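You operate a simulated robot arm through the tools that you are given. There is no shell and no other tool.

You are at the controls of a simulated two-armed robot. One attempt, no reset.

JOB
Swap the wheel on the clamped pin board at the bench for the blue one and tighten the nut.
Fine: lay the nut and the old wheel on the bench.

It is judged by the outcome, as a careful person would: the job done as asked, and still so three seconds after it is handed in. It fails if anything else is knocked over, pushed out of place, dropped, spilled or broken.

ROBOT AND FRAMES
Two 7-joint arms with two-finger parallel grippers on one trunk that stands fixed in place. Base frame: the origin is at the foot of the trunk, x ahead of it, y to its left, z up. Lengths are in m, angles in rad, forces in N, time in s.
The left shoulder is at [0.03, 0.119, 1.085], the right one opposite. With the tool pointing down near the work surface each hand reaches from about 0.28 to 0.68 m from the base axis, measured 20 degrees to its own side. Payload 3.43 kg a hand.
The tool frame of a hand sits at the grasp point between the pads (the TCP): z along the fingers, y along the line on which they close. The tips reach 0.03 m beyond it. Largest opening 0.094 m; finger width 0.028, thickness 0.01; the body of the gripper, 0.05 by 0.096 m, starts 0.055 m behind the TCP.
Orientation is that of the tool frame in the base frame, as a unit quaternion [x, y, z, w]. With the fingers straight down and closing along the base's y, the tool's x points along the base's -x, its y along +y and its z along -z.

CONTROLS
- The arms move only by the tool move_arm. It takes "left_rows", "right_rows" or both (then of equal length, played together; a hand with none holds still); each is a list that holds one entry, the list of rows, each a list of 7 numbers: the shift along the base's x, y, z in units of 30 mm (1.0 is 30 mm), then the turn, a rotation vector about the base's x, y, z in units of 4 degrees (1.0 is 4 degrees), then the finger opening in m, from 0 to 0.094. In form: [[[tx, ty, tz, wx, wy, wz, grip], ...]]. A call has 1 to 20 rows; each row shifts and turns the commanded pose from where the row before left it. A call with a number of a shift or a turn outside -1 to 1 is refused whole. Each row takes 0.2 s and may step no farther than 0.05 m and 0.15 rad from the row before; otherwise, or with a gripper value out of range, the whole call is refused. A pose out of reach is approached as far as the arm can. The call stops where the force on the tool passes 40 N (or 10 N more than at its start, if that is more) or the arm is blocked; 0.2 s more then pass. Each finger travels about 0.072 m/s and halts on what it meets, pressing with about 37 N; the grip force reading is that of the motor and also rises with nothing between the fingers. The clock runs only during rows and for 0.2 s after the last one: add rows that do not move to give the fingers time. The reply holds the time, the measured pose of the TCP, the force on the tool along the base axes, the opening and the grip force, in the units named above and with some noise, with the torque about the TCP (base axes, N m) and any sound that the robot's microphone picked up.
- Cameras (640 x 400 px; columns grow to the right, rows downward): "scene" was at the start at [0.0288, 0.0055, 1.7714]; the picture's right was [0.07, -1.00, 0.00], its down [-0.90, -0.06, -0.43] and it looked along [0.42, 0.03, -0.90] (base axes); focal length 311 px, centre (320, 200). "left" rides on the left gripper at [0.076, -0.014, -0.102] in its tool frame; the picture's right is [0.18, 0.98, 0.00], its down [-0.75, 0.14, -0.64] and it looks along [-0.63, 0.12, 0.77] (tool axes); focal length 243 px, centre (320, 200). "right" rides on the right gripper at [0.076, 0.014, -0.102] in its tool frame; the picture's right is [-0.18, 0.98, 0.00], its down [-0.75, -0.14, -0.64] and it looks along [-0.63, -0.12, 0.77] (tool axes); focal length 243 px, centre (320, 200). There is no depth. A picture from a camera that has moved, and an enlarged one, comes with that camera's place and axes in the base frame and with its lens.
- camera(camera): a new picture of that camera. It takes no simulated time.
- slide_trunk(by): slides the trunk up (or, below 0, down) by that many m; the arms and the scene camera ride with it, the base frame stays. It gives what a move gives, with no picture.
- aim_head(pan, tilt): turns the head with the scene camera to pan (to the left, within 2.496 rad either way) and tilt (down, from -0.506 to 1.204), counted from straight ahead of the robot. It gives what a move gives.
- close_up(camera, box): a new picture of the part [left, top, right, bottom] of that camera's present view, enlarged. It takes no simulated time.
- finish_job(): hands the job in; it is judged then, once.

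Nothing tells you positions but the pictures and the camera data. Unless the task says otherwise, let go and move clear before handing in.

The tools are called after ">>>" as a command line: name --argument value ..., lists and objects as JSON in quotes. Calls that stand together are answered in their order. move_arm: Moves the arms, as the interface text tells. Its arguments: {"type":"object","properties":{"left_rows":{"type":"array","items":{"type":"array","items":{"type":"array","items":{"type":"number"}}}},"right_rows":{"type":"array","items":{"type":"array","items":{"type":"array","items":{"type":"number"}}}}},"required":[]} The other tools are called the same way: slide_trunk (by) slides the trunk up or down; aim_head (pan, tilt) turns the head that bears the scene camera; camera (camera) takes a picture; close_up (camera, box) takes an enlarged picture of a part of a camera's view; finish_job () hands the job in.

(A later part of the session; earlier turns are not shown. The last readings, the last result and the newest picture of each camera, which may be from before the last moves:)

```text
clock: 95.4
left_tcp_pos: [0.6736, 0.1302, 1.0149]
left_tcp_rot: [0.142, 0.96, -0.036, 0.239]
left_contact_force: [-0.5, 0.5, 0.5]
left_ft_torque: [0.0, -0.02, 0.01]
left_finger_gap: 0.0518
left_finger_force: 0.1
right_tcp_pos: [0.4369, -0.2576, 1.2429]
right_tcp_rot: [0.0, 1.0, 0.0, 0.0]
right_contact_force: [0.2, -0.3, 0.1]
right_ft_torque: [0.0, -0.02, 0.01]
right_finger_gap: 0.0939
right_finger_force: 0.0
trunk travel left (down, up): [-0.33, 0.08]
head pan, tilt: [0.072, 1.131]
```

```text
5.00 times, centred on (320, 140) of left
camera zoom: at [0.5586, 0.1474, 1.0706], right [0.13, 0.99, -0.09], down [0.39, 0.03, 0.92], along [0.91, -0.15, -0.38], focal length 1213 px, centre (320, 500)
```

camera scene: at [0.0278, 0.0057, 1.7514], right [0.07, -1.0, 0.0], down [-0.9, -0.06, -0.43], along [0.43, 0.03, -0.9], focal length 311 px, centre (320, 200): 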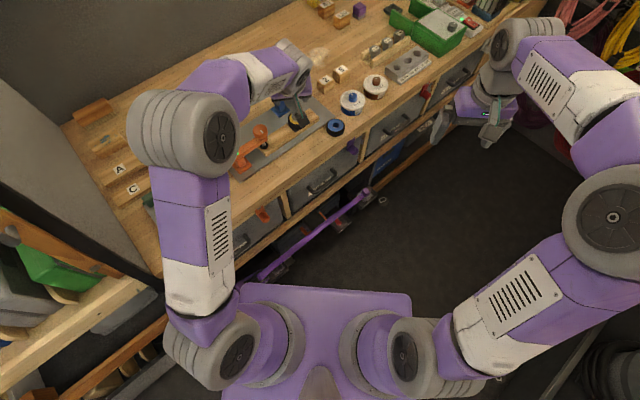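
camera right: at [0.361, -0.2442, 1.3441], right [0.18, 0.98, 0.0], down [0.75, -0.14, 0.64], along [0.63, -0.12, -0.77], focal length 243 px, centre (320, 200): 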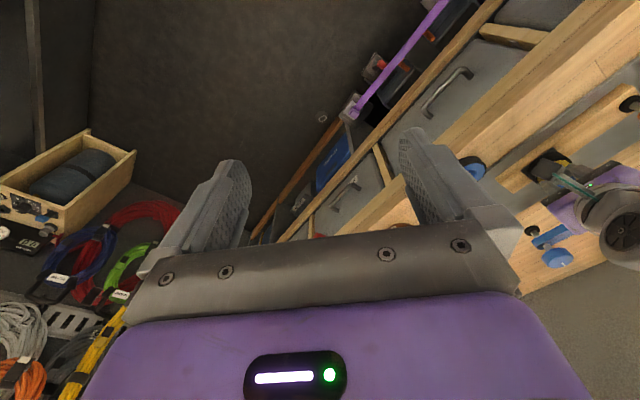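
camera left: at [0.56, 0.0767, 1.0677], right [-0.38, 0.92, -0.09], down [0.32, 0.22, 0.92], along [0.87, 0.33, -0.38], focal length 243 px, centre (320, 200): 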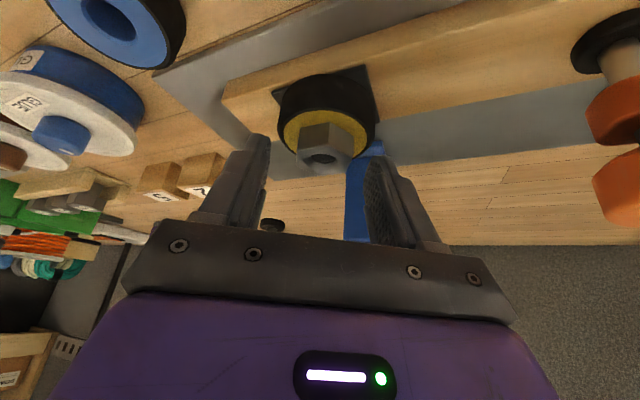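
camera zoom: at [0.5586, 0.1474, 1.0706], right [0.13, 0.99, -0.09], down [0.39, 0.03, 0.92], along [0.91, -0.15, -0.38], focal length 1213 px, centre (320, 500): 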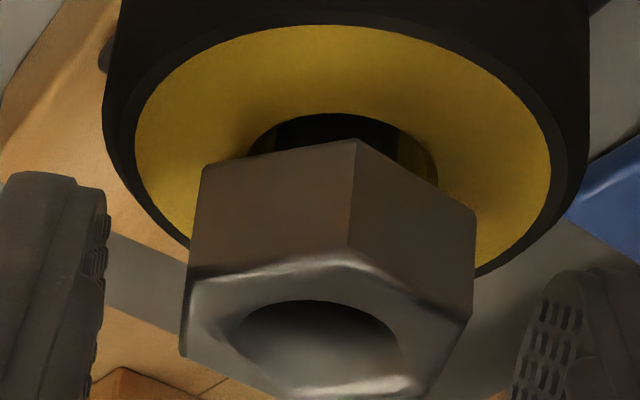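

The nut is still climbing, with the black pin visible between it and the wheel. I run two more turning strokes.

>>> move_arm --left_rows '[[[0, -0.03, 0, 0, 0, 0, 0.015], [0, 0, 0, 0, 0, 0, 0.015], [0, 0, 0, 0, 0, 0, 0.015], [0, -0.018, 0.0045, 0, 0, 1, 0.015], [0, -0.018, 0.0045, 0, 0, 1, 0.015], [0, -0.018, 0.0045, 0, 0, 1, 0.015], [0, -0.018, 0.0045, 0, 0, 1, 0.015], [0, -0.018, 0.0045, 0, 0, 1, 0.015], [0, -0.018, 0.0045, 0, 0, 1, 0.015], [0, -0.018, 0.0045, 0, 0, 1, 0.015], [0.008, -0.015, 0.0045, 0, 0, 1, 0.015], [0.008, -0.015, 0.0045, 0, 0, 1, 0.015], [0.008, -0.015, 0.0045, 0, 0, 1, 0.015], [0.008, -0.015, 0.0045, 0, 0, 1, 0.015], [0.008, -0.015, 0.0045, 0, 0, 1, 0.015], [0.008, -0.015, 0.0045, 0, 0, 1, 0.015], [0.008, -0.015, 0.0045, 0, 0, 1, 0.015], [0.008, -0.015, 0.0045, 0, 0, 1, 0.015]]]'

>>> move_arm --left_rows '[[[0, 0, 0, 0, 0, 0, 0.052], [0, 0, 0, 0, 0, 0, 0.052], [-0.0043, 0.0164, 0, 0, 0, -1, 0.052], [-0.0043, 0.0164, 0, 0, 0, -1, 0.052], [-0.0043, 0.0164, 0, 0, 0, -1, 0.052], [-0.0043, 0.0164, 0, 0, 0, -1, 0.052], [-0.0043, 0.0164, 0, 0, 0, -1, 0.052], [-0.0043, 0.0164, 0, 0, 0, -1, 0.052], [-0.0043, 0.0164, 0, 0, 0, -1, 0.052], [-0.0043, 0.0164, 0, 0, 0, -1, 0.052], [-0.0043, 0.0164, 0, 0, 0, -1, 0.052], [-0.0043, 0.0164, 0, 0, 0, -1, 0.052], [-0.0043, 0.0164, 0, 0, 0, -1, 0.052], [-0.0043, 0.0164, 0, 0, 0, -1, 0.052], [-0.0043, 0.0164, 0, 0, 0, -1, 0.052], [-0.0043, 0.0164, 0, 0, 0, -1, 0.052], [-0.0043, 0.0164, 0, 0, 0, -1, 0.052]]]'

>>> close_up --camera "left" --box '[280, 100, 360, 180]'

```text
clock: 99.2
left_tcp_pos: [0.676, 0.1215, 1.0168]
left_tcp_rot: [-0.359, 0.902, 0.089, 0.225]
left_contact_force: [-0.3, 0.7, 0.1]
left_ft_torque: [0.02, 0.0, 0.02]
left_finger_gap: 0.0312
left_finger_force: 36.7
right_tcp_pos: [0.4373, -0.2577, 1.2415]
right_tcp_rot: [0.0, 1.0, 0.0, 0.0]
right_contact_force: [0.5, 0.4, 0.9]
right_ft_torque: [0.02, -0.02, -0.01]
right_finger_gap: 0.0941
right_finger_force: 0.0
trunk travel left (down, up): [-0.33, 0.08]
head pan, tilt: [0.072, 1.131]
```

```text
clock: 102.8
left_tcp_pos: [0.6745, 0.1293, 1.0161]
left_tcp_rot: [0.142, 0.96, -0.035, 0.238]
left_contact_force: [0.0, 1.1, -0.1]
left_ft_torque: [0.02, 0.02, 0.0]
left_finger_gap: 0.052
left_finger_force: 0.1
right_tcp_pos: [0.4387, -0.2573, 1.2413]
right_tcp_rot: [0.0, 1.0, 0.0, 0.0]
right_contact_force: [0.4, 0.9, -1.3]
right_ft_torque: [0.01, -0.02, -0.03]
right_finger_gap: 0.094
right_finger_force: 0.0
trunk travel left (down, up): [-0.33, 0.08]
head pan, tilt: [0.072, 1.131]
```

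```text
5.00 times, centred on (320, 140) of left
camera zoom: at [0.559, 0.1473, 1.0723], right [0.13, 0.99, -0.09], down [0.39, 0.03, 0.92], along [0.91, -0.15, -0.38], focal length 1213 px, centre (320, 500)
```

zoom: 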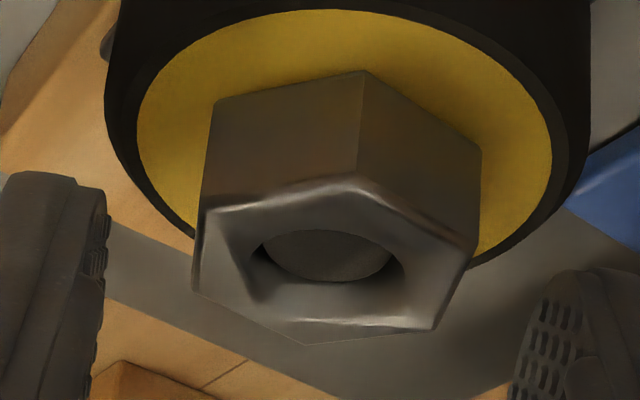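

The nut came free at the end of that stroke and dropped back down loosely onto the wheel. I lower 7 mm, grip it and lift it straight off.

>>> move_arm --left_rows '[[[0, -0.03, -0.12, 0, 0, 0, 0.052], [0, 0, -0.11, 0, 0, 0, 0.052], [0, 0, 0, 0, 0, 0, 0.015], [0, 0, 0, 0, 0, 0, 0.015], [0, 0, 0, 0, 0, 0, 0.015]]]'

>>> close_up --camera "left" --box '[220, 100, 420, 240]'

```text
clock: 104.0
left_tcp_pos: [0.6741, 0.1306, 1.0096]
left_tcp_rot: [0.141, 0.96, -0.035, 0.24]
left_contact_force: [1.1, 1.0, 0.4]
left_ft_torque: [0.0, -0.05, 0.03]
left_finger_gap: 0.031
left_finger_force: 36.9
right_tcp_pos: [0.4375, -0.2586, 1.2424]
right_tcp_rot: [-0.001, 1.0, 0.0, 0.0]
right_contact_force: [0.0, 0.7, -0.9]
right_ft_torque: [-0.01, 0.02, 0.0]
right_finger_gap: 0.0941
right_finger_force: 0.0
trunk travel left (down, up): [-0.33, 0.08]
head pan, tilt: [0.072, 1.131]
```

```text
2.86 times, centred on (320, 170) of left
camera zoom: at [0.5588, 0.1465, 1.0652], right [0.13, 0.99, -0.09], down [0.39, 0.03, 0.92], along [0.91, -0.15, -0.38], focal length 693 px, centre (320, 286)
```

zoom: 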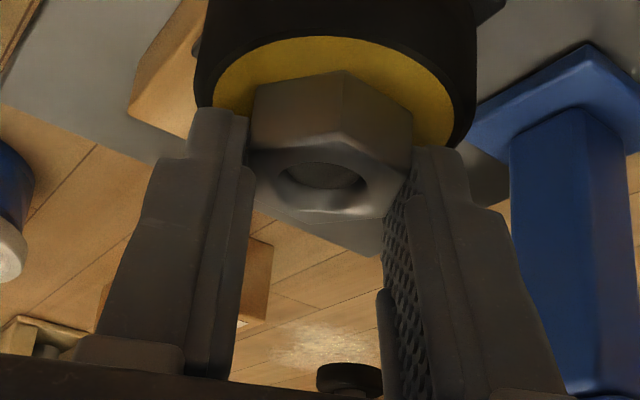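

Firm grip again with nearly zero side force. Now I lift straight up in small steps.

>>> move_arm --left_rows '[[[0, 0, 0.1, 0, 0, 0, 0.015], [0, 0, 0.2, 0, 0, 0, 0.015], [0, 0, 0.3, 0, 0, 0, 0.015]]]'

>>> close_up --camera "left" --box '[220, 80, 420, 220]'

```text
clock: 104.8
left_tcp_pos: [0.6736, 0.13, 1.0277]
left_tcp_rot: [0.141, 0.96, -0.036, 0.239]
left_contact_force: [-1.1, 0.2, -0.1]
left_ft_torque: [0.02, -0.02, 0.01]
left_finger_gap: 0.0309
left_finger_force: 36.9
right_tcp_pos: [0.437, -0.2582, 1.243]
right_tcp_rot: [0.0, 1.0, 0.0, 0.0]
right_contact_force: [-0.2, 0.8, 0.1]
right_ft_torque: [0.0, -0.01, 0.02]
right_finger_gap: 0.0942
right_finger_force: 0.1
trunk travel left (down, up): [-0.33, 0.08]
head pan, tilt: [0.072, 1.131]
```

```text
2.86 times, centred on (320, 150) of left
camera zoom: at [0.5588, 0.1463, 1.0832], right [0.13, 0.99, -0.09], down [0.39, 0.03, 0.92], along [0.91, -0.15, -0.38], focal length 693 px, centre (320, 343)
```

zoom: 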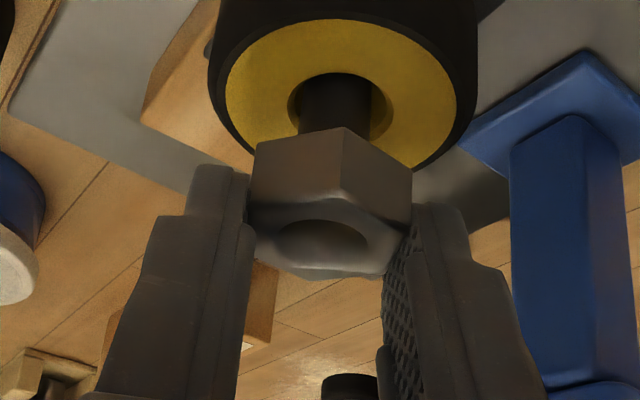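

The nut is off the pin. I lift clear and carry it to the free bench strip, to about (0.55, 0.13), and lower part-way.

>>> move_arm --left_rows '[[[0, 0, 0.7, 0, 0, 0, 0.015], [0, 0, 0.7, 0, 0, 0, 0.015], [-0.8, 0, 0, 0, 0, 0, 0.015], [-0.9, 0, 0, 0, 0, 0, 0.015], [-0.9, 0, 0, 0, 0, 0, 0.015], [-0.9, 0, 0, 0, 0, 0, 0.015], [-0.8, 0.1, 0, 0, 0, 0, 0.015], [0, 0, -0.6, 0, 0, 0, 0.015], [0, 0, -0.6, 0, 0, 0, 0.015], [0, 0, -0.6, 0, 0, 0, 0.015], [0, 0, 0, 0, 0, 0, 0.015]]]'

>>> camera --camera "left"

>>> camera --camera "scene"

>>> close_up --camera "scene" --box '[210, 70, 370, 190]'

```text
clock: 107.2
left_tcp_pos: [0.5454, 0.1307, 1.0149]
left_tcp_rot: [0.141, 0.96, -0.035, 0.24]
left_contact_force: [0.1, -0.1, -0.8]
left_ft_torque: [0.02, -0.01, -0.04]
left_finger_gap: 0.0313
left_finger_force: 37.4
right_tcp_pos: [0.4354, -0.258, 1.2414]
right_tcp_rot: [0.0, 1.0, 0.0, 0.001]
right_contact_force: [-0.4, 0.2, 0.1]
right_ft_torque: [0.0, 0.0, -0.01]
right_finger_gap: 0.0939
right_finger_force: 0.0
trunk travel left (down, up): [-0.33, 0.08]
head pan, tilt: [0.072, 1.131]
```

```text
taken
camera left: at [0.4299, 0.1493, 1.0708], right [0.13, 0.99, -0.09], down [0.39, 0.03, 0.92], along [0.91, -0.15, -0.38], focal length 243 px, centre (320, 200)
```

left: 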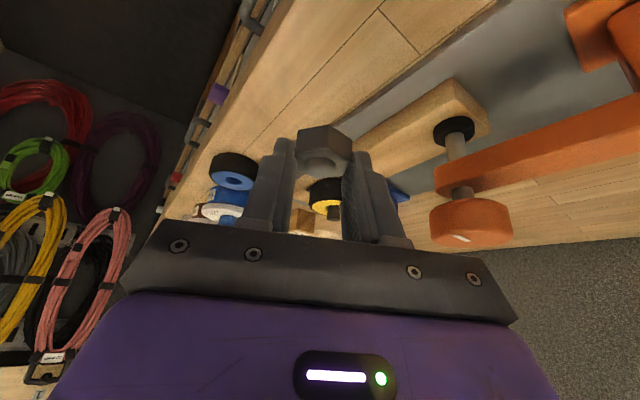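

```text
taken
camera scene: at [0.0285, 0.0056, 1.7514], right [0.07, -1.0, 0.0], down [-0.9, -0.06, -0.43], along [0.43, 0.03, -0.9], focal length 311 px, centre (320, 200)
```

scene: 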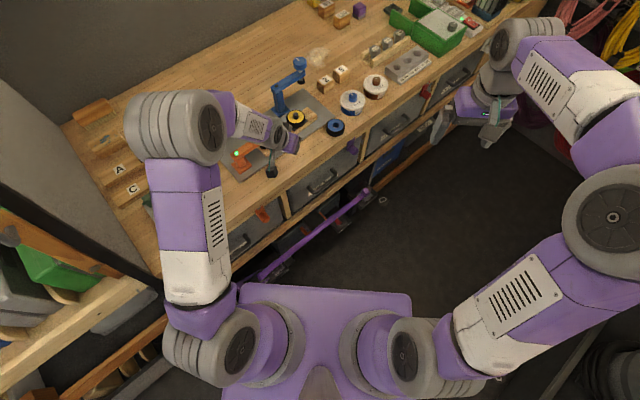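

```text
3.33 times, centred on (290, 130) of scene
camera zoom: at [0.0285, 0.0056, 1.7514], right [0.07, -1.0, 0.0], down [-0.9, -0.06, -0.43], along [0.43, 0.03, -0.9], focal length 1035 px, centre (420, 433)
```

zoom: 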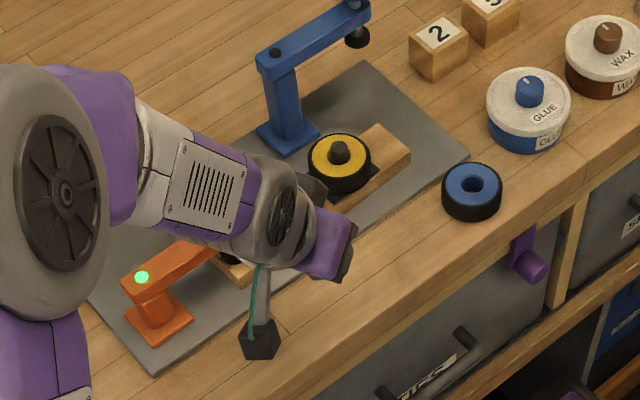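

The pin is now bare above the yellow wheel, and the nut is held level over the clear strip of bench. I lower carefully toward the bench.

>>> move_arm --left_rows '[[[0, 0, -0.5, 0, 0, 0, 0.015], [0, 0, -0.5, 0, 0, 0, 0.015], [0, 0, -0.2, 0, 0, 0, 0.015], [0, 0, -0.1, 0, 0, 0, 0.015], [0, 0, 0, 0, 0, 0, 0.015]]]'

>>> camera --camera "left"

>>> close_up --camera "left" --box '[220, 60, 420, 200]'

```text
clock: 108.4
left_tcp_pos: [0.5428, 0.1322, 0.976]
left_tcp_rot: [0.141, 0.96, -0.035, 0.24]
left_contact_force: [0.4, -0.1, -1.1]
left_ft_torque: [0.0, 0.02, 0.01]
left_finger_gap: 0.0313
left_finger_force: 37.1
right_tcp_pos: [0.438, -0.2557, 1.2414]
right_tcp_rot: [0.0, 1.0, 0.0, 0.0]
right_contact_force: [0.1, 0.2, 0.5]
right_ft_torque: [0.02, -0.01, 0.01]
right_finger_gap: 0.0941
right_finger_force: 0.0
trunk travel left (down, up): [-0.33, 0.08]
head pan, tilt: [0.072, 1.131]
```

```text
taken
camera left: at [0.4295, 0.149, 1.0317], right [0.13, 0.99, -0.09], down [0.39, 0.03, 0.92], along [0.91, -0.15, -0.38], focal length 243 px, centre (320, 200)
```

left: 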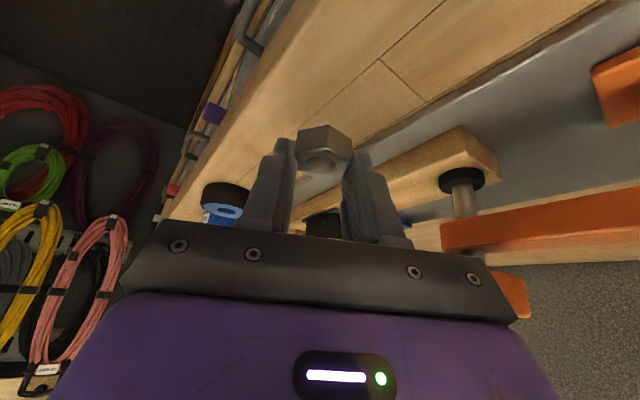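

```text
2.86 times, centred on (320, 130) of left
camera zoom: at [0.4295, 0.149, 1.0317], right [0.13, 0.99, -0.09], down [0.39, 0.03, 0.92], along [0.91, -0.15, -0.38], focal length 693 px, centre (320, 400)
```

zoom: 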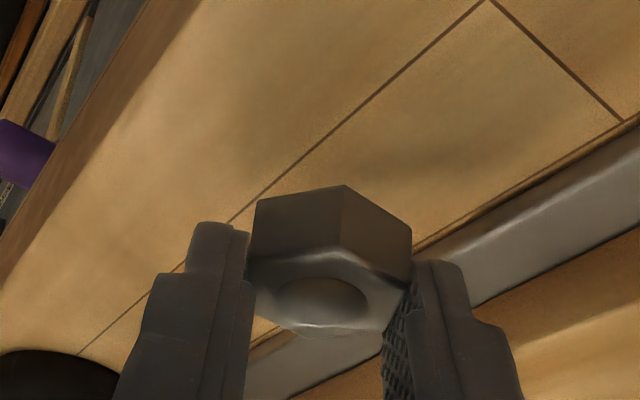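

>>> move_arm --left_rows '[[[0, 0, -0.07, 0, 0, 0, 0.015], [0, 0, -0.07, 0, 0, 0, 0.015], [0, 0, -0.07, 0, 0, 0, 0.015], [0, 0, 0, 0, 0, 0, 0.015]]]'

>>> move_arm --left_rows '[[[0, 0, -0.07, 0, 0, 0, 0.015], [0, 0, -0.07, 0, 0, 0, 0.015], [0, 0, 0, 0, 0, 0, 0.015]]]'

>>> close_up --camera "left" --box '[220, 60, 420, 200]'

```text
clock: 109.4
left_tcp_pos: [0.5443, 0.1321, 0.9711]
left_tcp_rot: [0.14, 0.96, -0.035, 0.239]
left_contact_force: [-0.7, 0.0, -1.4]
left_ft_torque: [-0.01, 0.0, 0.0]
left_finger_gap: 0.0311
left_finger_force: 37.0
right_tcp_pos: [0.4369, -0.2578, 1.2427]
right_tcp_rot: [0.0, 1.0, 0.0, 0.0]
right_contact_force: [0.6, 0.2, 0.7]
right_ft_torque: [0.03, 0.03, 0.0]
right_finger_gap: 0.0942
right_finger_force: 0.1
trunk travel left (down, up): [-0.33, 0.08]
head pan, tilt: [0.072, 1.131]
```

```text
clock: 110.2
left_tcp_pos: [0.5442, 0.1327, 0.966]
left_tcp_rot: [0.141, 0.96, -0.036, 0.239]
left_contact_force: [-0.1, 0.9, -1.1]
left_ft_torque: [0.0, 0.01, -0.03]
left_finger_gap: 0.0309
left_finger_force: 36.9
right_tcp_pos: [0.4373, -0.2569, 1.2415]
right_tcp_rot: [0.0, 1.0, 0.0, -0.001]
right_contact_force: [-0.5, -0.3, 0.8]
right_ft_torque: [0.0, 0.03, 0.01]
right_finger_gap: 0.094
right_finger_force: 0.0
trunk travel left (down, up): [-0.33, 0.08]
head pan, tilt: [0.072, 1.131]
```

```text
2.86 times, centred on (320, 130) of left
camera zoom: at [0.4299, 0.1492, 1.0214], right [0.13, 0.99, -0.09], down [0.39, 0.03, 0.92], along [0.91, -0.15, -0.38], focal length 693 px, centre (320, 400)
```

zoom: 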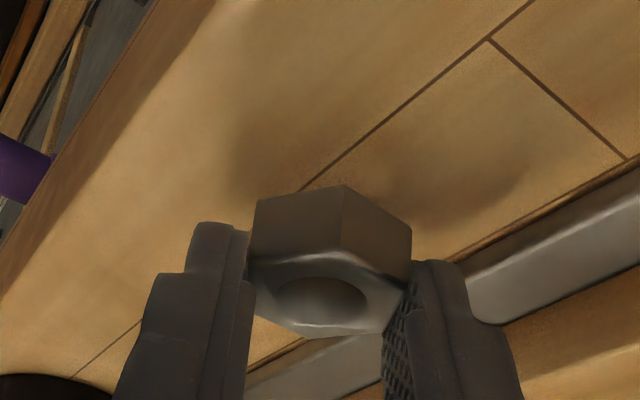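

>>> move_arm --left_rows '[[[0, 0, -0.07, 0, 0, 0, 0.015], [0, 0, -0.07, 0, 0, 0, 0.015], [0, 0, 0, 0, 0, 0, 0.015]]]'

>>> move_arm --left_rows '[[[0, 0, -0.07, 0, 0, 0, 0.015], [0, 0, -0.07, 0, 0, 0, 0.015], [0, 0, 0, 0, 0, 0, 0.015]]]'

>>> close_up --camera "left" --box '[220, 60, 420, 200]'

```text
clock: 111.0
left_tcp_pos: [0.546, 0.1332, 0.9632]
left_tcp_rot: [0.141, 0.96, -0.036, 0.239]
left_contact_force: [-0.1, 0.6, -1.0]
left_ft_torque: [0.01, 0.01, 0.0]
left_finger_gap: 0.0313
left_finger_force: 37.0
right_tcp_pos: [0.438, -0.2574, 1.2424]
right_tcp_rot: [0.0, 1.0, -0.001, 0.0]
right_contact_force: [-0.1, -0.3, 0.1]
right_ft_torque: [0.02, 0.01, -0.01]
right_finger_gap: 0.0941
right_finger_force: 0.0
trunk travel left (down, up): [-0.33, 0.08]
head pan, tilt: [0.072, 1.131]
```

```text
clock: 111.8
left_tcp_pos: [0.5434, 0.1321, 0.9578]
left_tcp_rot: [0.141, 0.96, -0.035, 0.24]
left_contact_force: [0.3, 0.6, -0.2]
left_ft_torque: [0.02, 0.03, 0.04]
left_finger_gap: 0.0313
left_finger_force: 37.3
right_tcp_pos: [0.4379, -0.2574, 1.2415]
right_tcp_rot: [-0.001, 1.0, -0.001, -0.001]
right_contact_force: [-0.2, -0.4, 0.4]
right_ft_torque: [0.01, -0.03, 0.01]
right_finger_gap: 0.0942
right_finger_force: 0.0
trunk travel left (down, up): [-0.33, 0.08]
head pan, tilt: [0.072, 1.131]
```

```text
2.86 times, centred on (320, 130) of left
camera zoom: at [0.4295, 0.1495, 1.0133], right [0.13, 0.99, -0.09], down [0.39, 0.03, 0.92], along [0.91, -0.15, -0.38], focal length 693 px, centre (320, 400)
```

zoom: 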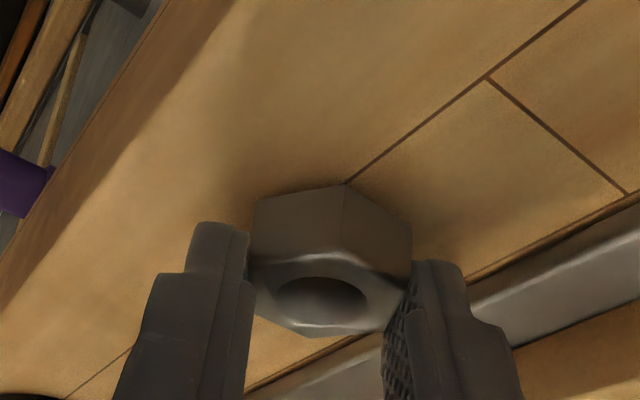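

Very close now, with the contact shadow tight under the nut. I lower in 1 mm steps.

>>> move_arm --left_rows '[[[0, 0, -0.04, 0, 0, 0, 0.015], [0, 0, 0, 0, 0, 0, 0.015]]]'

>>> move_arm --left_rows '[[[0, 0, -0.04, 0, 0, 0, 0.015], [0, 0, 0, 0, 0, 0, 0.015]]]'

>>> close_up --camera "left" --box '[220, 60, 420, 200]'

```text
clock: 112.4
left_tcp_pos: [0.5438, 0.1311, 0.9564]
left_tcp_rot: [0.141, 0.96, -0.035, 0.24]
left_contact_force: [-0.5, 0.1, -0.9]
left_ft_torque: [-0.01, -0.02, 0.01]
left_finger_gap: 0.0312
left_finger_force: 37.0
right_tcp_pos: [0.4378, -0.257, 1.242]
right_tcp_rot: [-0.001, 1.0, 0.0, 0.001]
right_contact_force: [-0.5, -0.2, 0.5]
right_ft_torque: [0.02, 0.02, -0.01]
right_finger_gap: 0.0941
right_finger_force: 0.0
trunk travel left (down, up): [-0.33, 0.08]
head pan, tilt: [0.072, 1.131]
```

```text
clock: 113.0
left_tcp_pos: [0.545, 0.1315, 0.9558]
left_tcp_rot: [0.141, 0.96, -0.036, 0.239]
left_contact_force: [-0.3, 0.4, -0.5]
left_ft_torque: [-0.01, -0.02, -0.01]
left_finger_gap: 0.0311
left_finger_force: 37.0
right_tcp_pos: [0.4381, -0.2586, 1.2421]
right_tcp_rot: [0.0, 1.0, 0.0, 0.001]
right_contact_force: [0.1, 0.1, -0.1]
right_ft_torque: [-0.02, 0.0, 0.0]
right_finger_gap: 0.094
right_finger_force: 0.0
trunk travel left (down, up): [-0.33, 0.08]
head pan, tilt: [0.072, 1.131]
```

```text
2.86 times, centred on (320, 130) of left
camera zoom: at [0.4296, 0.1493, 1.0106], right [0.13, 0.99, -0.09], down [0.39, 0.03, 0.92], along [0.91, -0.15, -0.38], focal length 693 px, centre (320, 400)
```

zoom: 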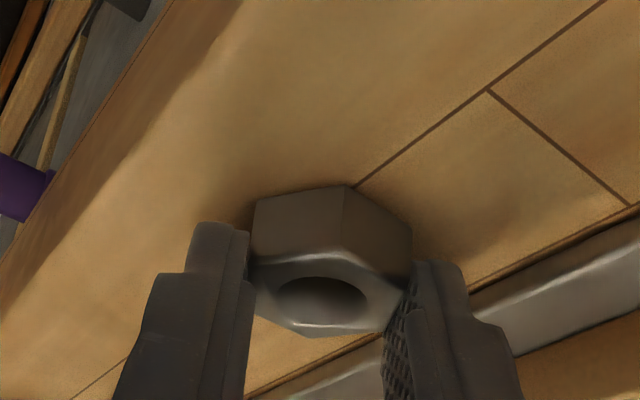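

>>> move_arm --left_rows '[[[0, 0, -0.04, 0, 0, 0, 0.015], [0, 0, -0.04, 0, 0, 0, 0.015], [0, 0, 0, 0, 0, 0, 0.015]]]'

>>> move_arm --left_rows '[[[0, 0, -0.04, 0, 0, 0, 0.015], [0, 0, 0, 0, 0, 0, 0.015]]]'

>>> close_up --camera "left" --box '[220, 60, 420, 200]'

```text
clock: 113.8
left_tcp_pos: [0.5448, 0.1321, 0.9538]
left_tcp_rot: [0.141, 0.96, -0.036, 0.24]
left_contact_force: [-0.9, 0.7, 5.1]
left_ft_torque: [-0.03, 0.08, 0.02]
left_finger_gap: 0.0313
left_finger_force: 37.1
right_tcp_pos: [0.4365, -0.257, 1.242]
right_tcp_rot: [0.001, 1.0, 0.0, 0.0]
right_contact_force: [0.6, 0.5, -1.2]
right_ft_torque: [0.0, -0.03, 0.0]
right_finger_gap: 0.094
right_finger_force: 0.1
trunk travel left (down, up): [-0.33, 0.08]
head pan, tilt: [0.072, 1.131]
```

```text
clock: 114.4
left_tcp_pos: [0.5444, 0.1312, 0.9539]
left_tcp_rot: [0.14, 0.96, -0.034, 0.241]
left_contact_force: [-2.1, 1.2, 16.7]
left_ft_torque: [0.01, 0.18, 0.01]
left_finger_gap: 0.0312
left_finger_force: 36.9
right_tcp_pos: [0.4359, -0.2581, 1.2425]
right_tcp_rot: [0.0, 1.0, 0.0, 0.001]
right_contact_force: [0.1, 0.2, 0.9]
right_ft_torque: [-0.03, -0.02, -0.04]
right_finger_gap: 0.0941
right_finger_force: 0.1
trunk travel left (down, up): [-0.33, 0.08]
head pan, tilt: [0.072, 1.131]
```

```text
2.86 times, centred on (320, 130) of left
camera zoom: at [0.4291, 0.1491, 1.0088], right [0.13, 0.99, -0.09], down [0.39, 0.03, 0.92], along [0.91, -0.15, -0.38], focal length 693 px, centre (320, 400)
```

zoom: 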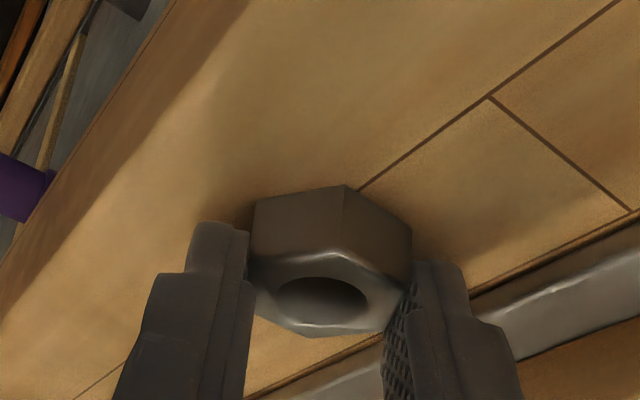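

The nut is on the bench (contact at TCP z≈0.954, so the bench is at ≈0.914). I ease off, open, and rise straight up.

>>> move_arm --left_rows '[[[0, 0, 0.06, 0, 0, 0, 0.015], [0, 0, 0, 0, 0, 0, 0.045], [0, 0, 0, 0, 0, 0, 0.06], [0, 0, 0.5, 0, 0, 0, 0.06], [0, 0, 0.8, 0, 0, 0, 0.06], [0, 0, 1, 0, 0, 0, 0.06], [0, 0, 1, 0, 0, 0, 0.06], [0, 0, 0, 0, 0, 0, 0.06]]]'

>>> camera --camera "left"

>>> close_up --camera "scene" --box '[210, 70, 370, 190]'

```text
clock: 116.2
left_tcp_pos: [0.5446, 0.1319, 1.0515]
left_tcp_rot: [0.141, 0.96, -0.035, 0.239]
left_contact_force: [0.6, 0.6, 0.0]
left_ft_torque: [-0.02, 0.05, 0.0]
left_finger_gap: 0.0598
left_finger_force: 0.0
right_tcp_pos: [0.4386, -0.2572, 1.2413]
right_tcp_rot: [0.0, 1.0, 0.0, -0.001]
right_contact_force: [-0.2, -1.2, -0.6]
right_ft_torque: [0.0, 0.01, 0.0]
right_finger_gap: 0.0938
right_finger_force: 0.0
trunk travel left (down, up): [-0.33, 0.08]
head pan, tilt: [0.072, 1.131]
```

```text
taken
camera left: at [0.4301, 0.1498, 1.1075], right [0.13, 0.99, -0.09], down [0.39, 0.03, 0.92], along [0.91, -0.15, -0.38], focal length 243 px, centre (320, 200)
```

left: 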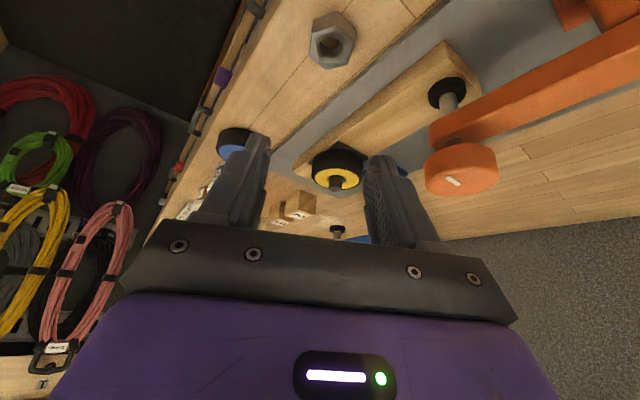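

```text
3.33 times, centred on (290, 130) of scene
camera zoom: at [0.0296, 0.0054, 1.7513], right [0.07, -1.0, 0.0], down [-0.9, -0.06, -0.43], along [0.42, 0.03, -0.9], focal length 1035 px, centre (420, 433)
```

zoom: 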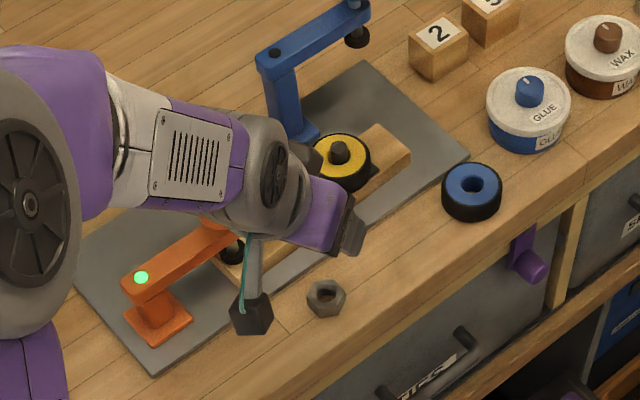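

The nut is resting on the bench. Next comes the old wheel; I take close-ups to judge its thickness and height above the board.

>>> close_up --camera "left" --box '[280, 120, 400, 220]'

>>> close_up --camera "scene" --box '[270, 90, 350, 150]'

>>> close_up --camera "right" --box '[450, 100, 610, 220]'

```text
4.00 times, centred on (340, 170) of left
camera zoom: at [0.4301, 0.1498, 1.1075], right [0.13, 0.99, -0.09], down [0.39, 0.03, 0.92], along [0.91, -0.15, -0.38], focal length 970 px, centre (240, 320)
```

zoom: 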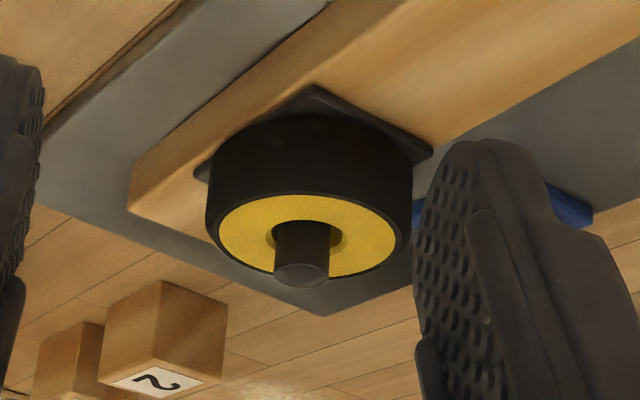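

```text
6.67 times, centred on (310, 120) of scene
camera zoom: at [0.0296, 0.0054, 1.7513], right [0.07, -1.0, 0.0], down [-0.9, -0.06, -0.43], along [0.42, 0.03, -0.9], focal length 2071 px, centre (387, 733)
```

zoom: 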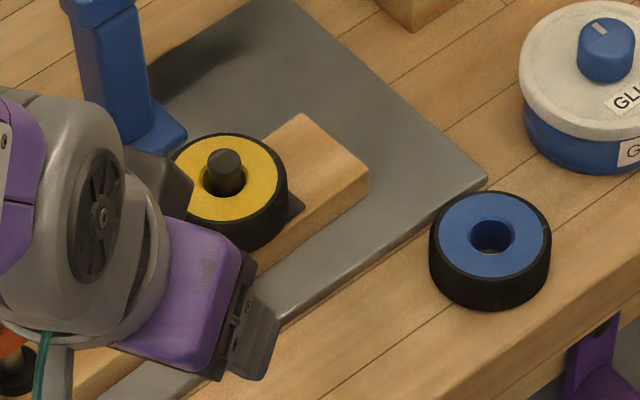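

```text
3.33 times, centred on (530, 160) of right
camera zoom: at [0.3612, -0.2434, 1.3441], right [0.18, 0.98, 0.0], down [0.75, -0.14, 0.64], along [0.63, -0.12, -0.77], focal length 809 px, centre (-380, 333)
```

zoom: 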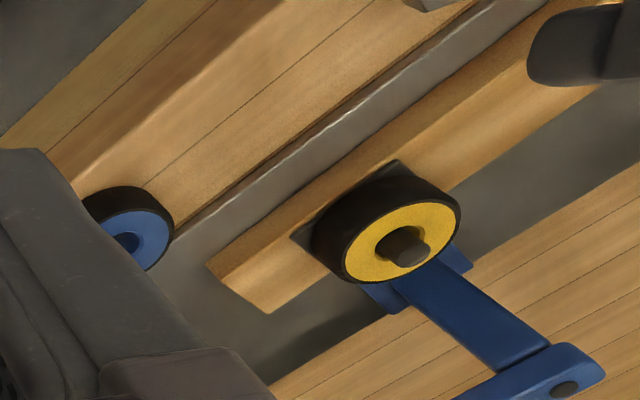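

I can see the pin, the wheel (about 58 mm across, 23 mm thick) and a generous bore. I open wider, move back over the pin axis and descend around the wheel, stopping above the board.

>>> move_arm --left_rows '[[[0.5, 0, 0.4, 0, 0, 0, 0.08], [0.95, 0, 0, 0, 0, 0, 0.08], [0.95, 0, 0, 0, 0, 0, 0.08], [0.95, -0.07, 0, 0, 0, 0, 0.08], [0.92, -0.1, 0, 0, 0, 0, 0.08], [0, 0, -0.5, 0, 0, 0, 0.08], [0, 0, -0.5, 0, 0, 0, 0.08], [0, 0, 0, 0, 0, 0, 0.08]]]'

>>> camera --camera "left"

>>> close_up --camera "left" --box '[220, 60, 420, 220]'

```text
clock: 118.0
left_tcp_pos: [0.6724, 0.1268, 1.0325]
left_tcp_rot: [0.14, 0.96, -0.035, 0.239]
left_contact_force: [0.0, 0.1, 0.0]
left_ft_torque: [-0.02, -0.01, 0.0]
left_finger_gap: 0.08
left_finger_force: 0.1
right_tcp_pos: [0.4378, -0.2564, 1.2427]
right_tcp_rot: [0.0, 1.0, 0.0, 0.0]
right_contact_force: [-0.3, -0.2, -0.2]
right_ft_torque: [-0.01, 0.02, 0.01]
right_finger_gap: 0.094
right_finger_force: 0.0
trunk travel left (down, up): [-0.33, 0.08]
head pan, tilt: [0.072, 1.131]
```

```text
taken
camera left: at [0.5576, 0.1437, 1.0895], right [0.13, 0.99, -0.09], down [0.39, 0.03, 0.92], along [0.91, -0.15, -0.38], focal length 243 px, centre (320, 200)
```

left: 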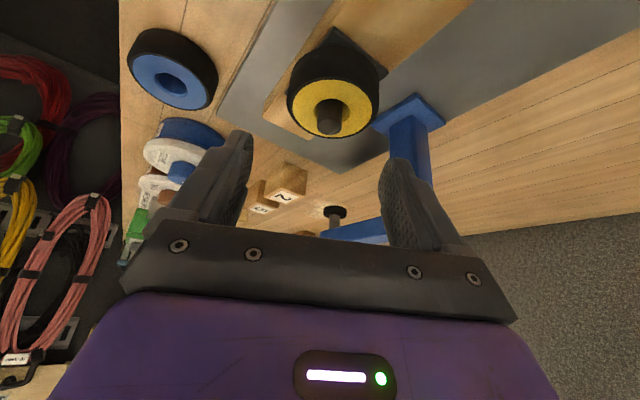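

```text
2.50 times, centred on (320, 140) of left
camera zoom: at [0.5576, 0.1437, 1.0895], right [0.13, 0.99, -0.09], down [0.39, 0.03, 0.92], along [0.91, -0.15, -0.38], focal length 606 px, centre (320, 350)
```

zoom: 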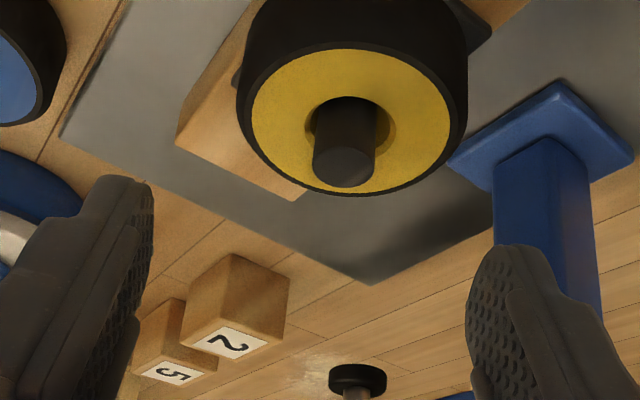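

Aligned: the pin top is at about (0.680, 0.125, 0.987). Now I descend around the wheel.

>>> move_arm --left_rows '[[[0, 0, -0.5, 0, 0, 0, 0.08], [0, 0, -0.5, 0, 0, 0, 0.08], [0, 0, -0.35, 0, 0, 0, 0.08], [0, 0, -0.2, 0, 0, 0, 0.08], [0, 0, 0, 0, 0, 0, 0.08]]]'

>>> close_up --camera "left" --box '[220, 60, 420, 220]'

>>> close_up --camera "right" --box '[450, 100, 610, 220]'

```text
clock: 119.2
left_tcp_pos: [0.6739, 0.1271, 0.9874]
left_tcp_rot: [0.141, 0.96, -0.035, 0.238]
left_contact_force: [-0.6, 0.9, -0.5]
left_ft_torque: [-0.03, 0.03, 0.04]
left_finger_gap: 0.0802
left_finger_force: 0.0
right_tcp_pos: [0.4383, -0.2577, 1.2424]
right_tcp_rot: [0.0, 1.0, 0.0, 0.001]
right_contact_force: [0.3, -0.3, 0.6]
right_ft_torque: [0.01, -0.01, 0.01]
right_finger_gap: 0.0941
right_finger_force: 0.1
trunk travel left (down, up): [-0.33, 0.08]
head pan, tilt: [0.072, 1.131]
```

```text
2.50 times, centred on (320, 140) of left
camera zoom: at [0.5583, 0.1439, 1.0434], right [0.13, 0.99, -0.09], down [0.39, 0.03, 0.92], along [0.91, -0.15, -0.38], focal length 606 px, centre (320, 350)
```

zoom: 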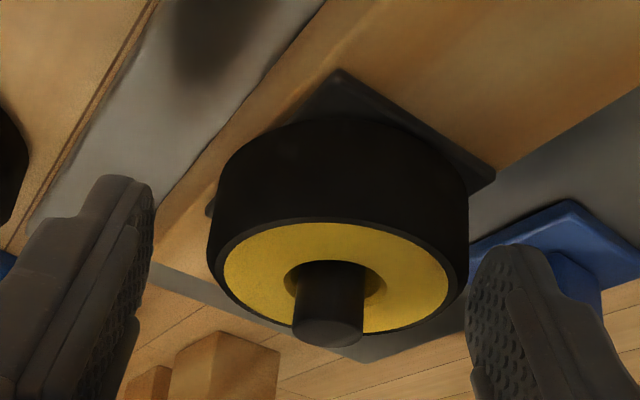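

```text
3.33 times, centred on (530, 160) of right
camera zoom: at [0.3606, -0.2433, 1.3444], right [0.18, 0.98, 0.0], down [0.75, -0.14, 0.64], along [0.63, -0.12, -0.77], focal length 809 px, centre (-380, 333)
```

zoom: 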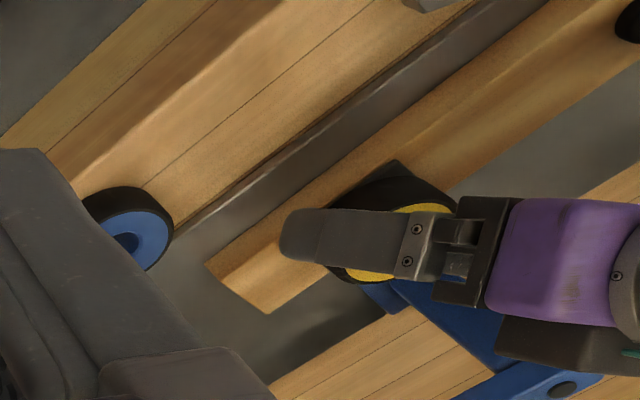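

The pads straddle the wheel evenly and are clear of the board. I close on the wheel.

>>> move_arm --left_rows '[[[0, 0, -0.05, 0, 0, 0, 0.07], [0, 0, 0, 0, 0, 0, 0.05], [0, 0, 0, 0, 0, 0, 0.04], [0, 0, 0, 0, 0, 0, 0.04]]]'

>>> close_up --camera "left" --box '[220, 60, 420, 220]'

```text
clock: 120.2
left_tcp_pos: [0.6723, 0.1267, 0.987]
left_tcp_rot: [0.141, 0.96, -0.035, 0.239]
left_contact_force: [0.1, 1.8, 2.3]
left_ft_torque: [0.05, 0.01, 0.02]
left_finger_gap: 0.0583
left_finger_force: 37.2
right_tcp_pos: [0.4382, -0.2579, 1.2418]
right_tcp_rot: [-0.001, 1.0, 0.0, 0.0]
right_contact_force: [-0.1, 0.6, -0.4]
right_ft_torque: [0.03, -0.04, 0.01]
right_finger_gap: 0.094
right_finger_force: 0.0
trunk travel left (down, up): [-0.33, 0.08]
head pan, tilt: [0.072, 1.131]
```

```text
2.50 times, centred on (320, 140) of left
camera zoom: at [0.5581, 0.1443, 1.042], right [0.13, 0.99, -0.09], down [0.39, 0.03, 0.92], along [0.91, -0.15, -0.38], focal length 606 px, centre (320, 350)
```

zoom: 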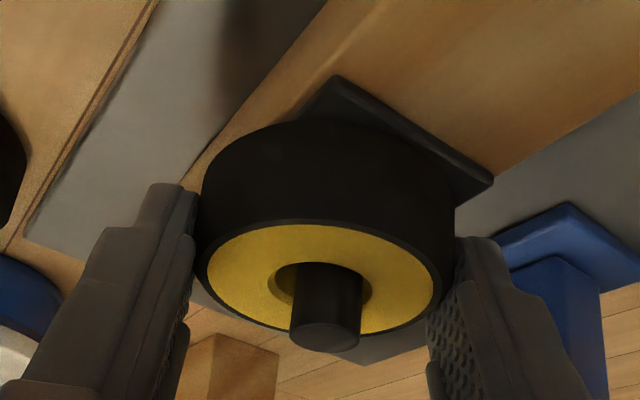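

Gripped at 58 mm with negligible side force. I lift the wheel straight off the pin.

>>> move_arm --left_rows '[[[0, 0, 0.15, 0, 0, 0, 0.04], [0, 0, 0.3, 0, 0, 0, 0.04], [0, 0, 0.5, 0, 0, 0, 0.04], [0, 0, 0.6, 0, 0, 0, 0.04], [0, 0, 0.6, 0, 0, 0, 0.04], [0, 0, 0, 0, 0, 0, 0.04]]]'

>>> close_up --camera "left" --box '[220, 60, 420, 220]'

>>> close_up --camera "right" --box '[450, 100, 610, 220]'

```text
clock: 121.6
left_tcp_pos: [0.672, 0.126, 1.0506]
left_tcp_rot: [0.141, 0.96, -0.035, 0.239]
left_contact_force: [-0.1, -0.7, -0.9]
left_ft_torque: [0.0, 0.03, -0.01]
left_finger_gap: 0.0585
left_finger_force: 37.0
right_tcp_pos: [0.4373, -0.2572, 1.2424]
right_tcp_rot: [0.0, 1.0, 0.0, 0.0]
right_contact_force: [-0.2, -0.5, 0.4]
right_ft_torque: [0.02, -0.01, 0.02]
right_finger_gap: 0.094
right_finger_force: 0.1
trunk travel left (down, up): [-0.33, 0.08]
head pan, tilt: [0.072, 1.131]
```

```text
2.50 times, centred on (320, 140) of left
camera zoom: at [0.558, 0.144, 1.1064], right [0.13, 0.99, -0.09], down [0.39, 0.03, 0.92], along [0.91, -0.15, -0.38], focal length 606 px, centre (320, 350)
```

zoom: 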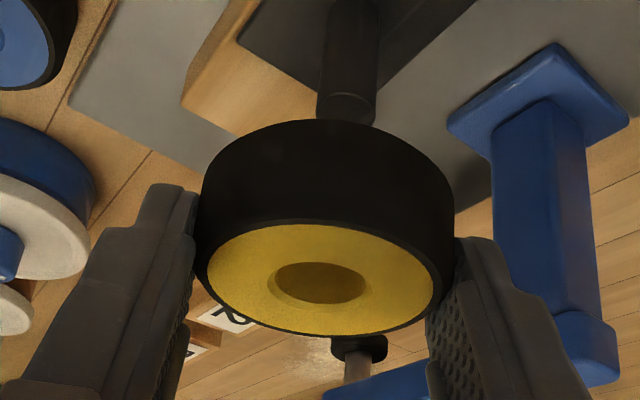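

```text
3.33 times, centred on (530, 160) of right
camera zoom: at [0.3609, -0.2432, 1.3443], right [0.18, 0.98, 0.0], down [0.75, -0.14, 0.64], along [0.63, -0.12, -0.77], focal length 809 px, centre (-380, 333)
```

zoom: 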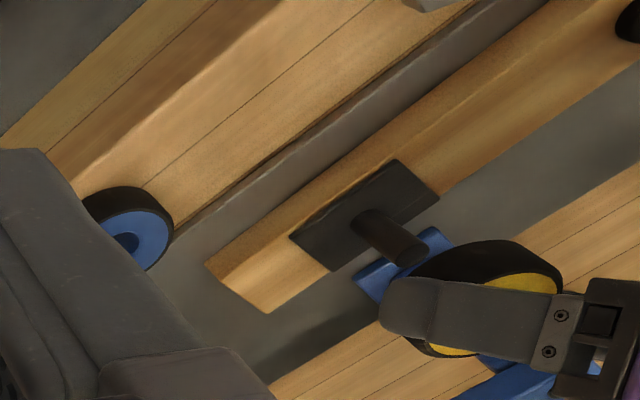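

The old wheel is clear of the pin. I carry it to the free strip at about (0.608, 0.069), turning the hand 60° so the fingers open along the bench edge.

>>> move_arm --left_rows '[[[-0.1538, -0.1387, 0, 0, 0, 1, 0.04], [-0.1538, -0.1387, 0, 0, 0, 1, 0.04], [-0.1538, -0.1387, 0, 0, 0, 1, 0.04], [-0.1538, -0.1387, 0, 0, 0, 1, 0.04], [-0.1538, -0.1387, 0, 0, 0, 1, 0.04], [-0.1538, -0.1387, 0, 0, 0, 1, 0.04], [-0.1538, -0.1387, 0, 0, 0, 1, 0.04], [-0.1538, -0.1387, 0, 0, 0, 1, 0.04], [-0.1538, -0.1387, 0, 0, 0, 1, 0.04], [-0.1538, -0.1387, 0, 0, 0, 1, 0.04], [-0.1538, -0.1387, 0, 0, 0, 1, 0.04], [-0.1538, -0.1387, 0, 0, 0, 1, 0.04], [-0.1538, -0.1387, 0, 0, 0, 1, 0.04], [-0.1538, -0.1387, 0, 0, 0, 1, 0.04], [-0.1538, -0.1387, 0, 0, 0, 1, 0.04], [0, 0, -0.6, 0, 0, 0, 0.04], [0, 0, -0.6, 0, 0, 0, 0.04], [0, 0, -0.6, 0, 0, 0, 0.04], [0, 0, -0.4, 0, 0, 0, 0.04], [0, 0, 0, 0, 0, 0, 0.04]]]'

>>> camera --camera "left"

>>> close_up --camera "scene" --box '[210, 70, 370, 190]'

```text
clock: 125.8
left_tcp_pos: [0.6032, 0.0655, 0.9841]
left_tcp_rot: [-0.357, 0.902, 0.089, 0.225]
left_contact_force: [0.4, -0.9, -0.2]
left_ft_torque: [0.02, -0.01, -0.01]
left_finger_gap: 0.0581
left_finger_force: 36.9
right_tcp_pos: [0.4379, -0.2572, 1.2423]
right_tcp_rot: [0.0, 1.0, 0.0, 0.0]
right_contact_force: [0.1, -0.5, 0.8]
right_ft_torque: [0.03, 0.03, 0.01]
right_finger_gap: 0.0941
right_finger_force: 0.1
trunk travel left (down, up): [-0.33, 0.08]
head pan, tilt: [0.072, 1.131]
```

```text
taken
camera left: at [0.5293, -0.028, 1.0402], right [-0.79, 0.6, -0.09], down [0.17, 0.35, 0.92], along [0.59, 0.71, -0.38], focal length 243 px, centre (320, 200)
```

left: 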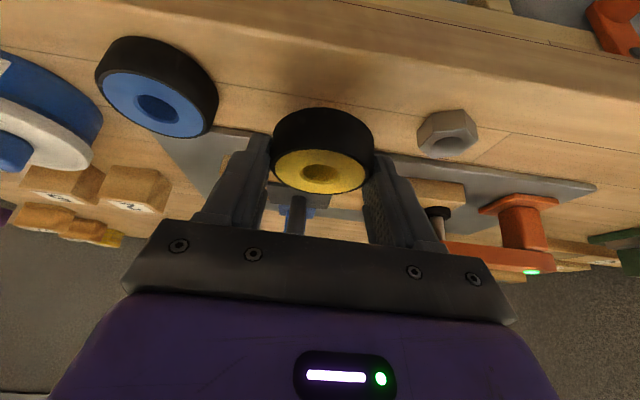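

```text
3.33 times, centred on (290, 130) of scene
camera zoom: at [0.0288, 0.0056, 1.7514], right [0.07, -1.0, 0.0], down [-0.9, -0.06, -0.43], along [0.42, 0.03, -0.9], focal length 1035 px, centre (420, 433)
```

zoom: 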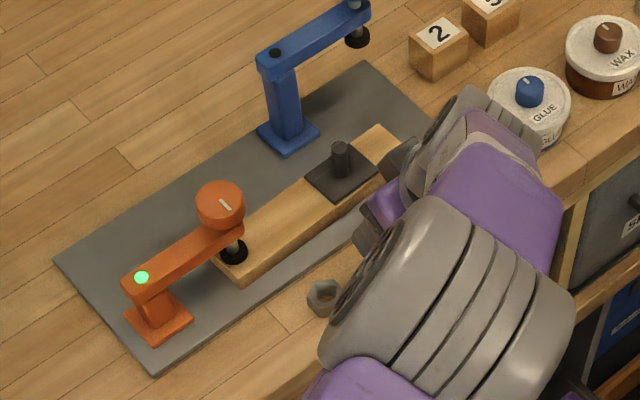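

The wheel hangs over the strip between the blue wheel and the nut. The elbow has swung over, so I check the full scene before lowering.

>>> camera --camera "scene"

>>> camera --camera "right"

```text
taken
camera scene: at [0.0288, 0.0056, 1.7514], right [0.07, -1.0, 0.0], down [-0.9, -0.06, -0.43], along [0.42, 0.03, -0.9], focal length 311 px, centre (320, 200)
```

scene: 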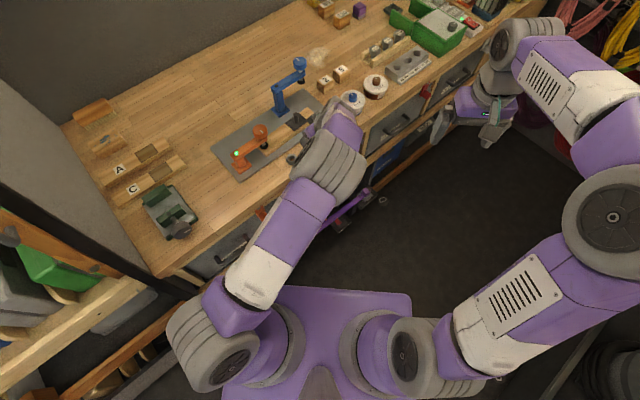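

```text
taken
camera right: at [0.3606, -0.2432, 1.3444], right [0.18, 0.98, 0.0], down [0.75, -0.14, 0.64], along [0.63, -0.12, -0.77], focal length 243 px, centre (320, 200)
```

right: 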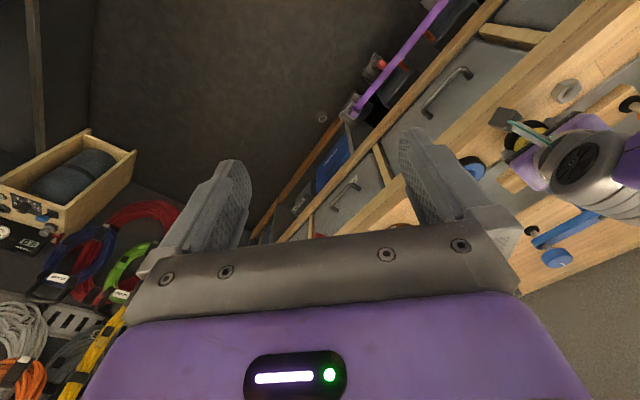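

The elbow is high and clear of the right arm. I lower the wheel onto the bench gently.

>>> move_arm --left_rows '[[[0, 0, -0.3, 0, 0, 0, 0.04], [0, 0, -0.3, 0, 0, 0, 0.04], [0, 0, -0.1, 0, 0, 0, 0.04], [0, 0, 0, 0, 0, 0, 0.04]]]'

>>> move_arm --left_rows '[[[0, 0, -0.05, 0, 0, 0, 0.04], [0, 0, -0.05, 0, 0, 0, 0.04], [0, 0, 0, 0, 0, 0, 0.04]]]'

>>> close_up --camera "left" --box '[220, 60, 420, 220]'

```text
clock: 126.8
left_tcp_pos: [0.6041, 0.063, 0.9636]
left_tcp_rot: [-0.358, 0.902, 0.089, 0.225]
left_contact_force: [0.0, -0.6, -0.8]
left_ft_torque: [0.01, -0.01, -0.01]
left_finger_gap: 0.0578
left_finger_force: 37.0
right_tcp_pos: [0.4382, -0.2586, 1.2416]
right_tcp_rot: [-0.001, 1.0, 0.001, 0.0]
right_contact_force: [0.9, -0.2, -0.9]
right_ft_torque: [-0.02, 0.05, 0.0]
right_finger_gap: 0.0941
right_finger_force: 0.1
trunk travel left (down, up): [-0.33, 0.08]
head pan, tilt: [0.072, 1.131]
```

```text
clock: 127.6
left_tcp_pos: [0.6037, 0.0646, 0.9596]
left_tcp_rot: [-0.359, 0.902, 0.09, 0.224]
left_contact_force: [0.3, -0.3, -0.9]
left_ft_torque: [-0.01, 0.01, 0.01]
left_finger_gap: 0.0584
left_finger_force: 37.4
right_tcp_pos: [0.438, -0.2576, 1.2423]
right_tcp_rot: [0.0, 1.0, 0.0, 0.0]
right_contact_force: [-0.3, -0.1, -0.7]
right_ft_torque: [0.0, 0.03, 0.02]
right_finger_gap: 0.094
right_finger_force: 0.1
trunk travel left (down, up): [-0.33, 0.08]
head pan, tilt: [0.072, 1.131]
```

```text
2.50 times, centred on (320, 140) of left
camera zoom: at [0.5295, -0.028, 1.0162], right [-0.79, 0.6, -0.09], down [0.17, 0.35, 0.92], along [0.59, 0.71, -0.38], focal length 606 px, centre (320, 350)
```

zoom: 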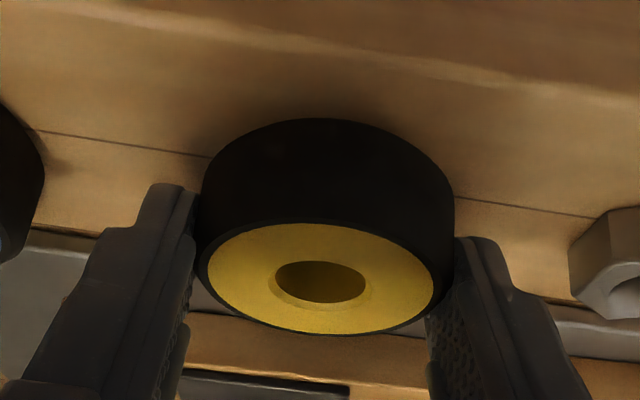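

>>> move_arm --left_rows '[[[0, 0, -0.05, 0, 0, 0, 0.04], [0, 0, -0.05, 0, 0, 0, 0.04], [0, 0, 0, 0, 0, 0, 0.04]]]'

>>> move_arm --left_rows '[[[0, 0, -0.04, 0, 0, 0, 0.04], [0, 0, 0, 0, 0, 0, 0.04]]]'

```text
clock: 128.4
left_tcp_pos: [0.6032, 0.0656, 0.9576]
left_tcp_rot: [-0.358, 0.902, 0.089, 0.225]
left_contact_force: [0.2, 0.6, -1.2]
left_ft_torque: [-0.01, 0.02, 0.02]
left_finger_gap: 0.0582
left_finger_force: 37.0
right_tcp_pos: [0.4383, -0.2576, 1.242]
right_tcp_rot: [0.0, 1.0, 0.0, 0.0]
right_contact_force: [-0.5, -0.1, 0.0]
right_ft_torque: [0.0, -0.01, -0.04]
right_finger_gap: 0.094
right_finger_force: 0.1
trunk travel left (down, up): [-0.33, 0.08]
head pan, tilt: [0.072, 1.131]
```

```text
clock: 129.0
left_tcp_pos: [0.603, 0.0638, 0.9564]
left_tcp_rot: [-0.358, 0.902, 0.09, 0.225]
left_contact_force: [0.6, 0.2, -1.2]
left_ft_torque: [0.02, 0.0, -0.01]
left_finger_gap: 0.0581
left_finger_force: 36.7
right_tcp_pos: [0.4381, -0.2572, 1.2424]
right_tcp_rot: [0.0, 1.0, -0.001, 0.0]
right_contact_force: [-0.1, 0.0, 0.1]
right_ft_torque: [0.03, 0.01, -0.03]
right_finger_gap: 0.0941
right_finger_force: 0.2
trunk travel left (down, up): [-0.33, 0.08]
head pan, tilt: [0.072, 1.131]
```

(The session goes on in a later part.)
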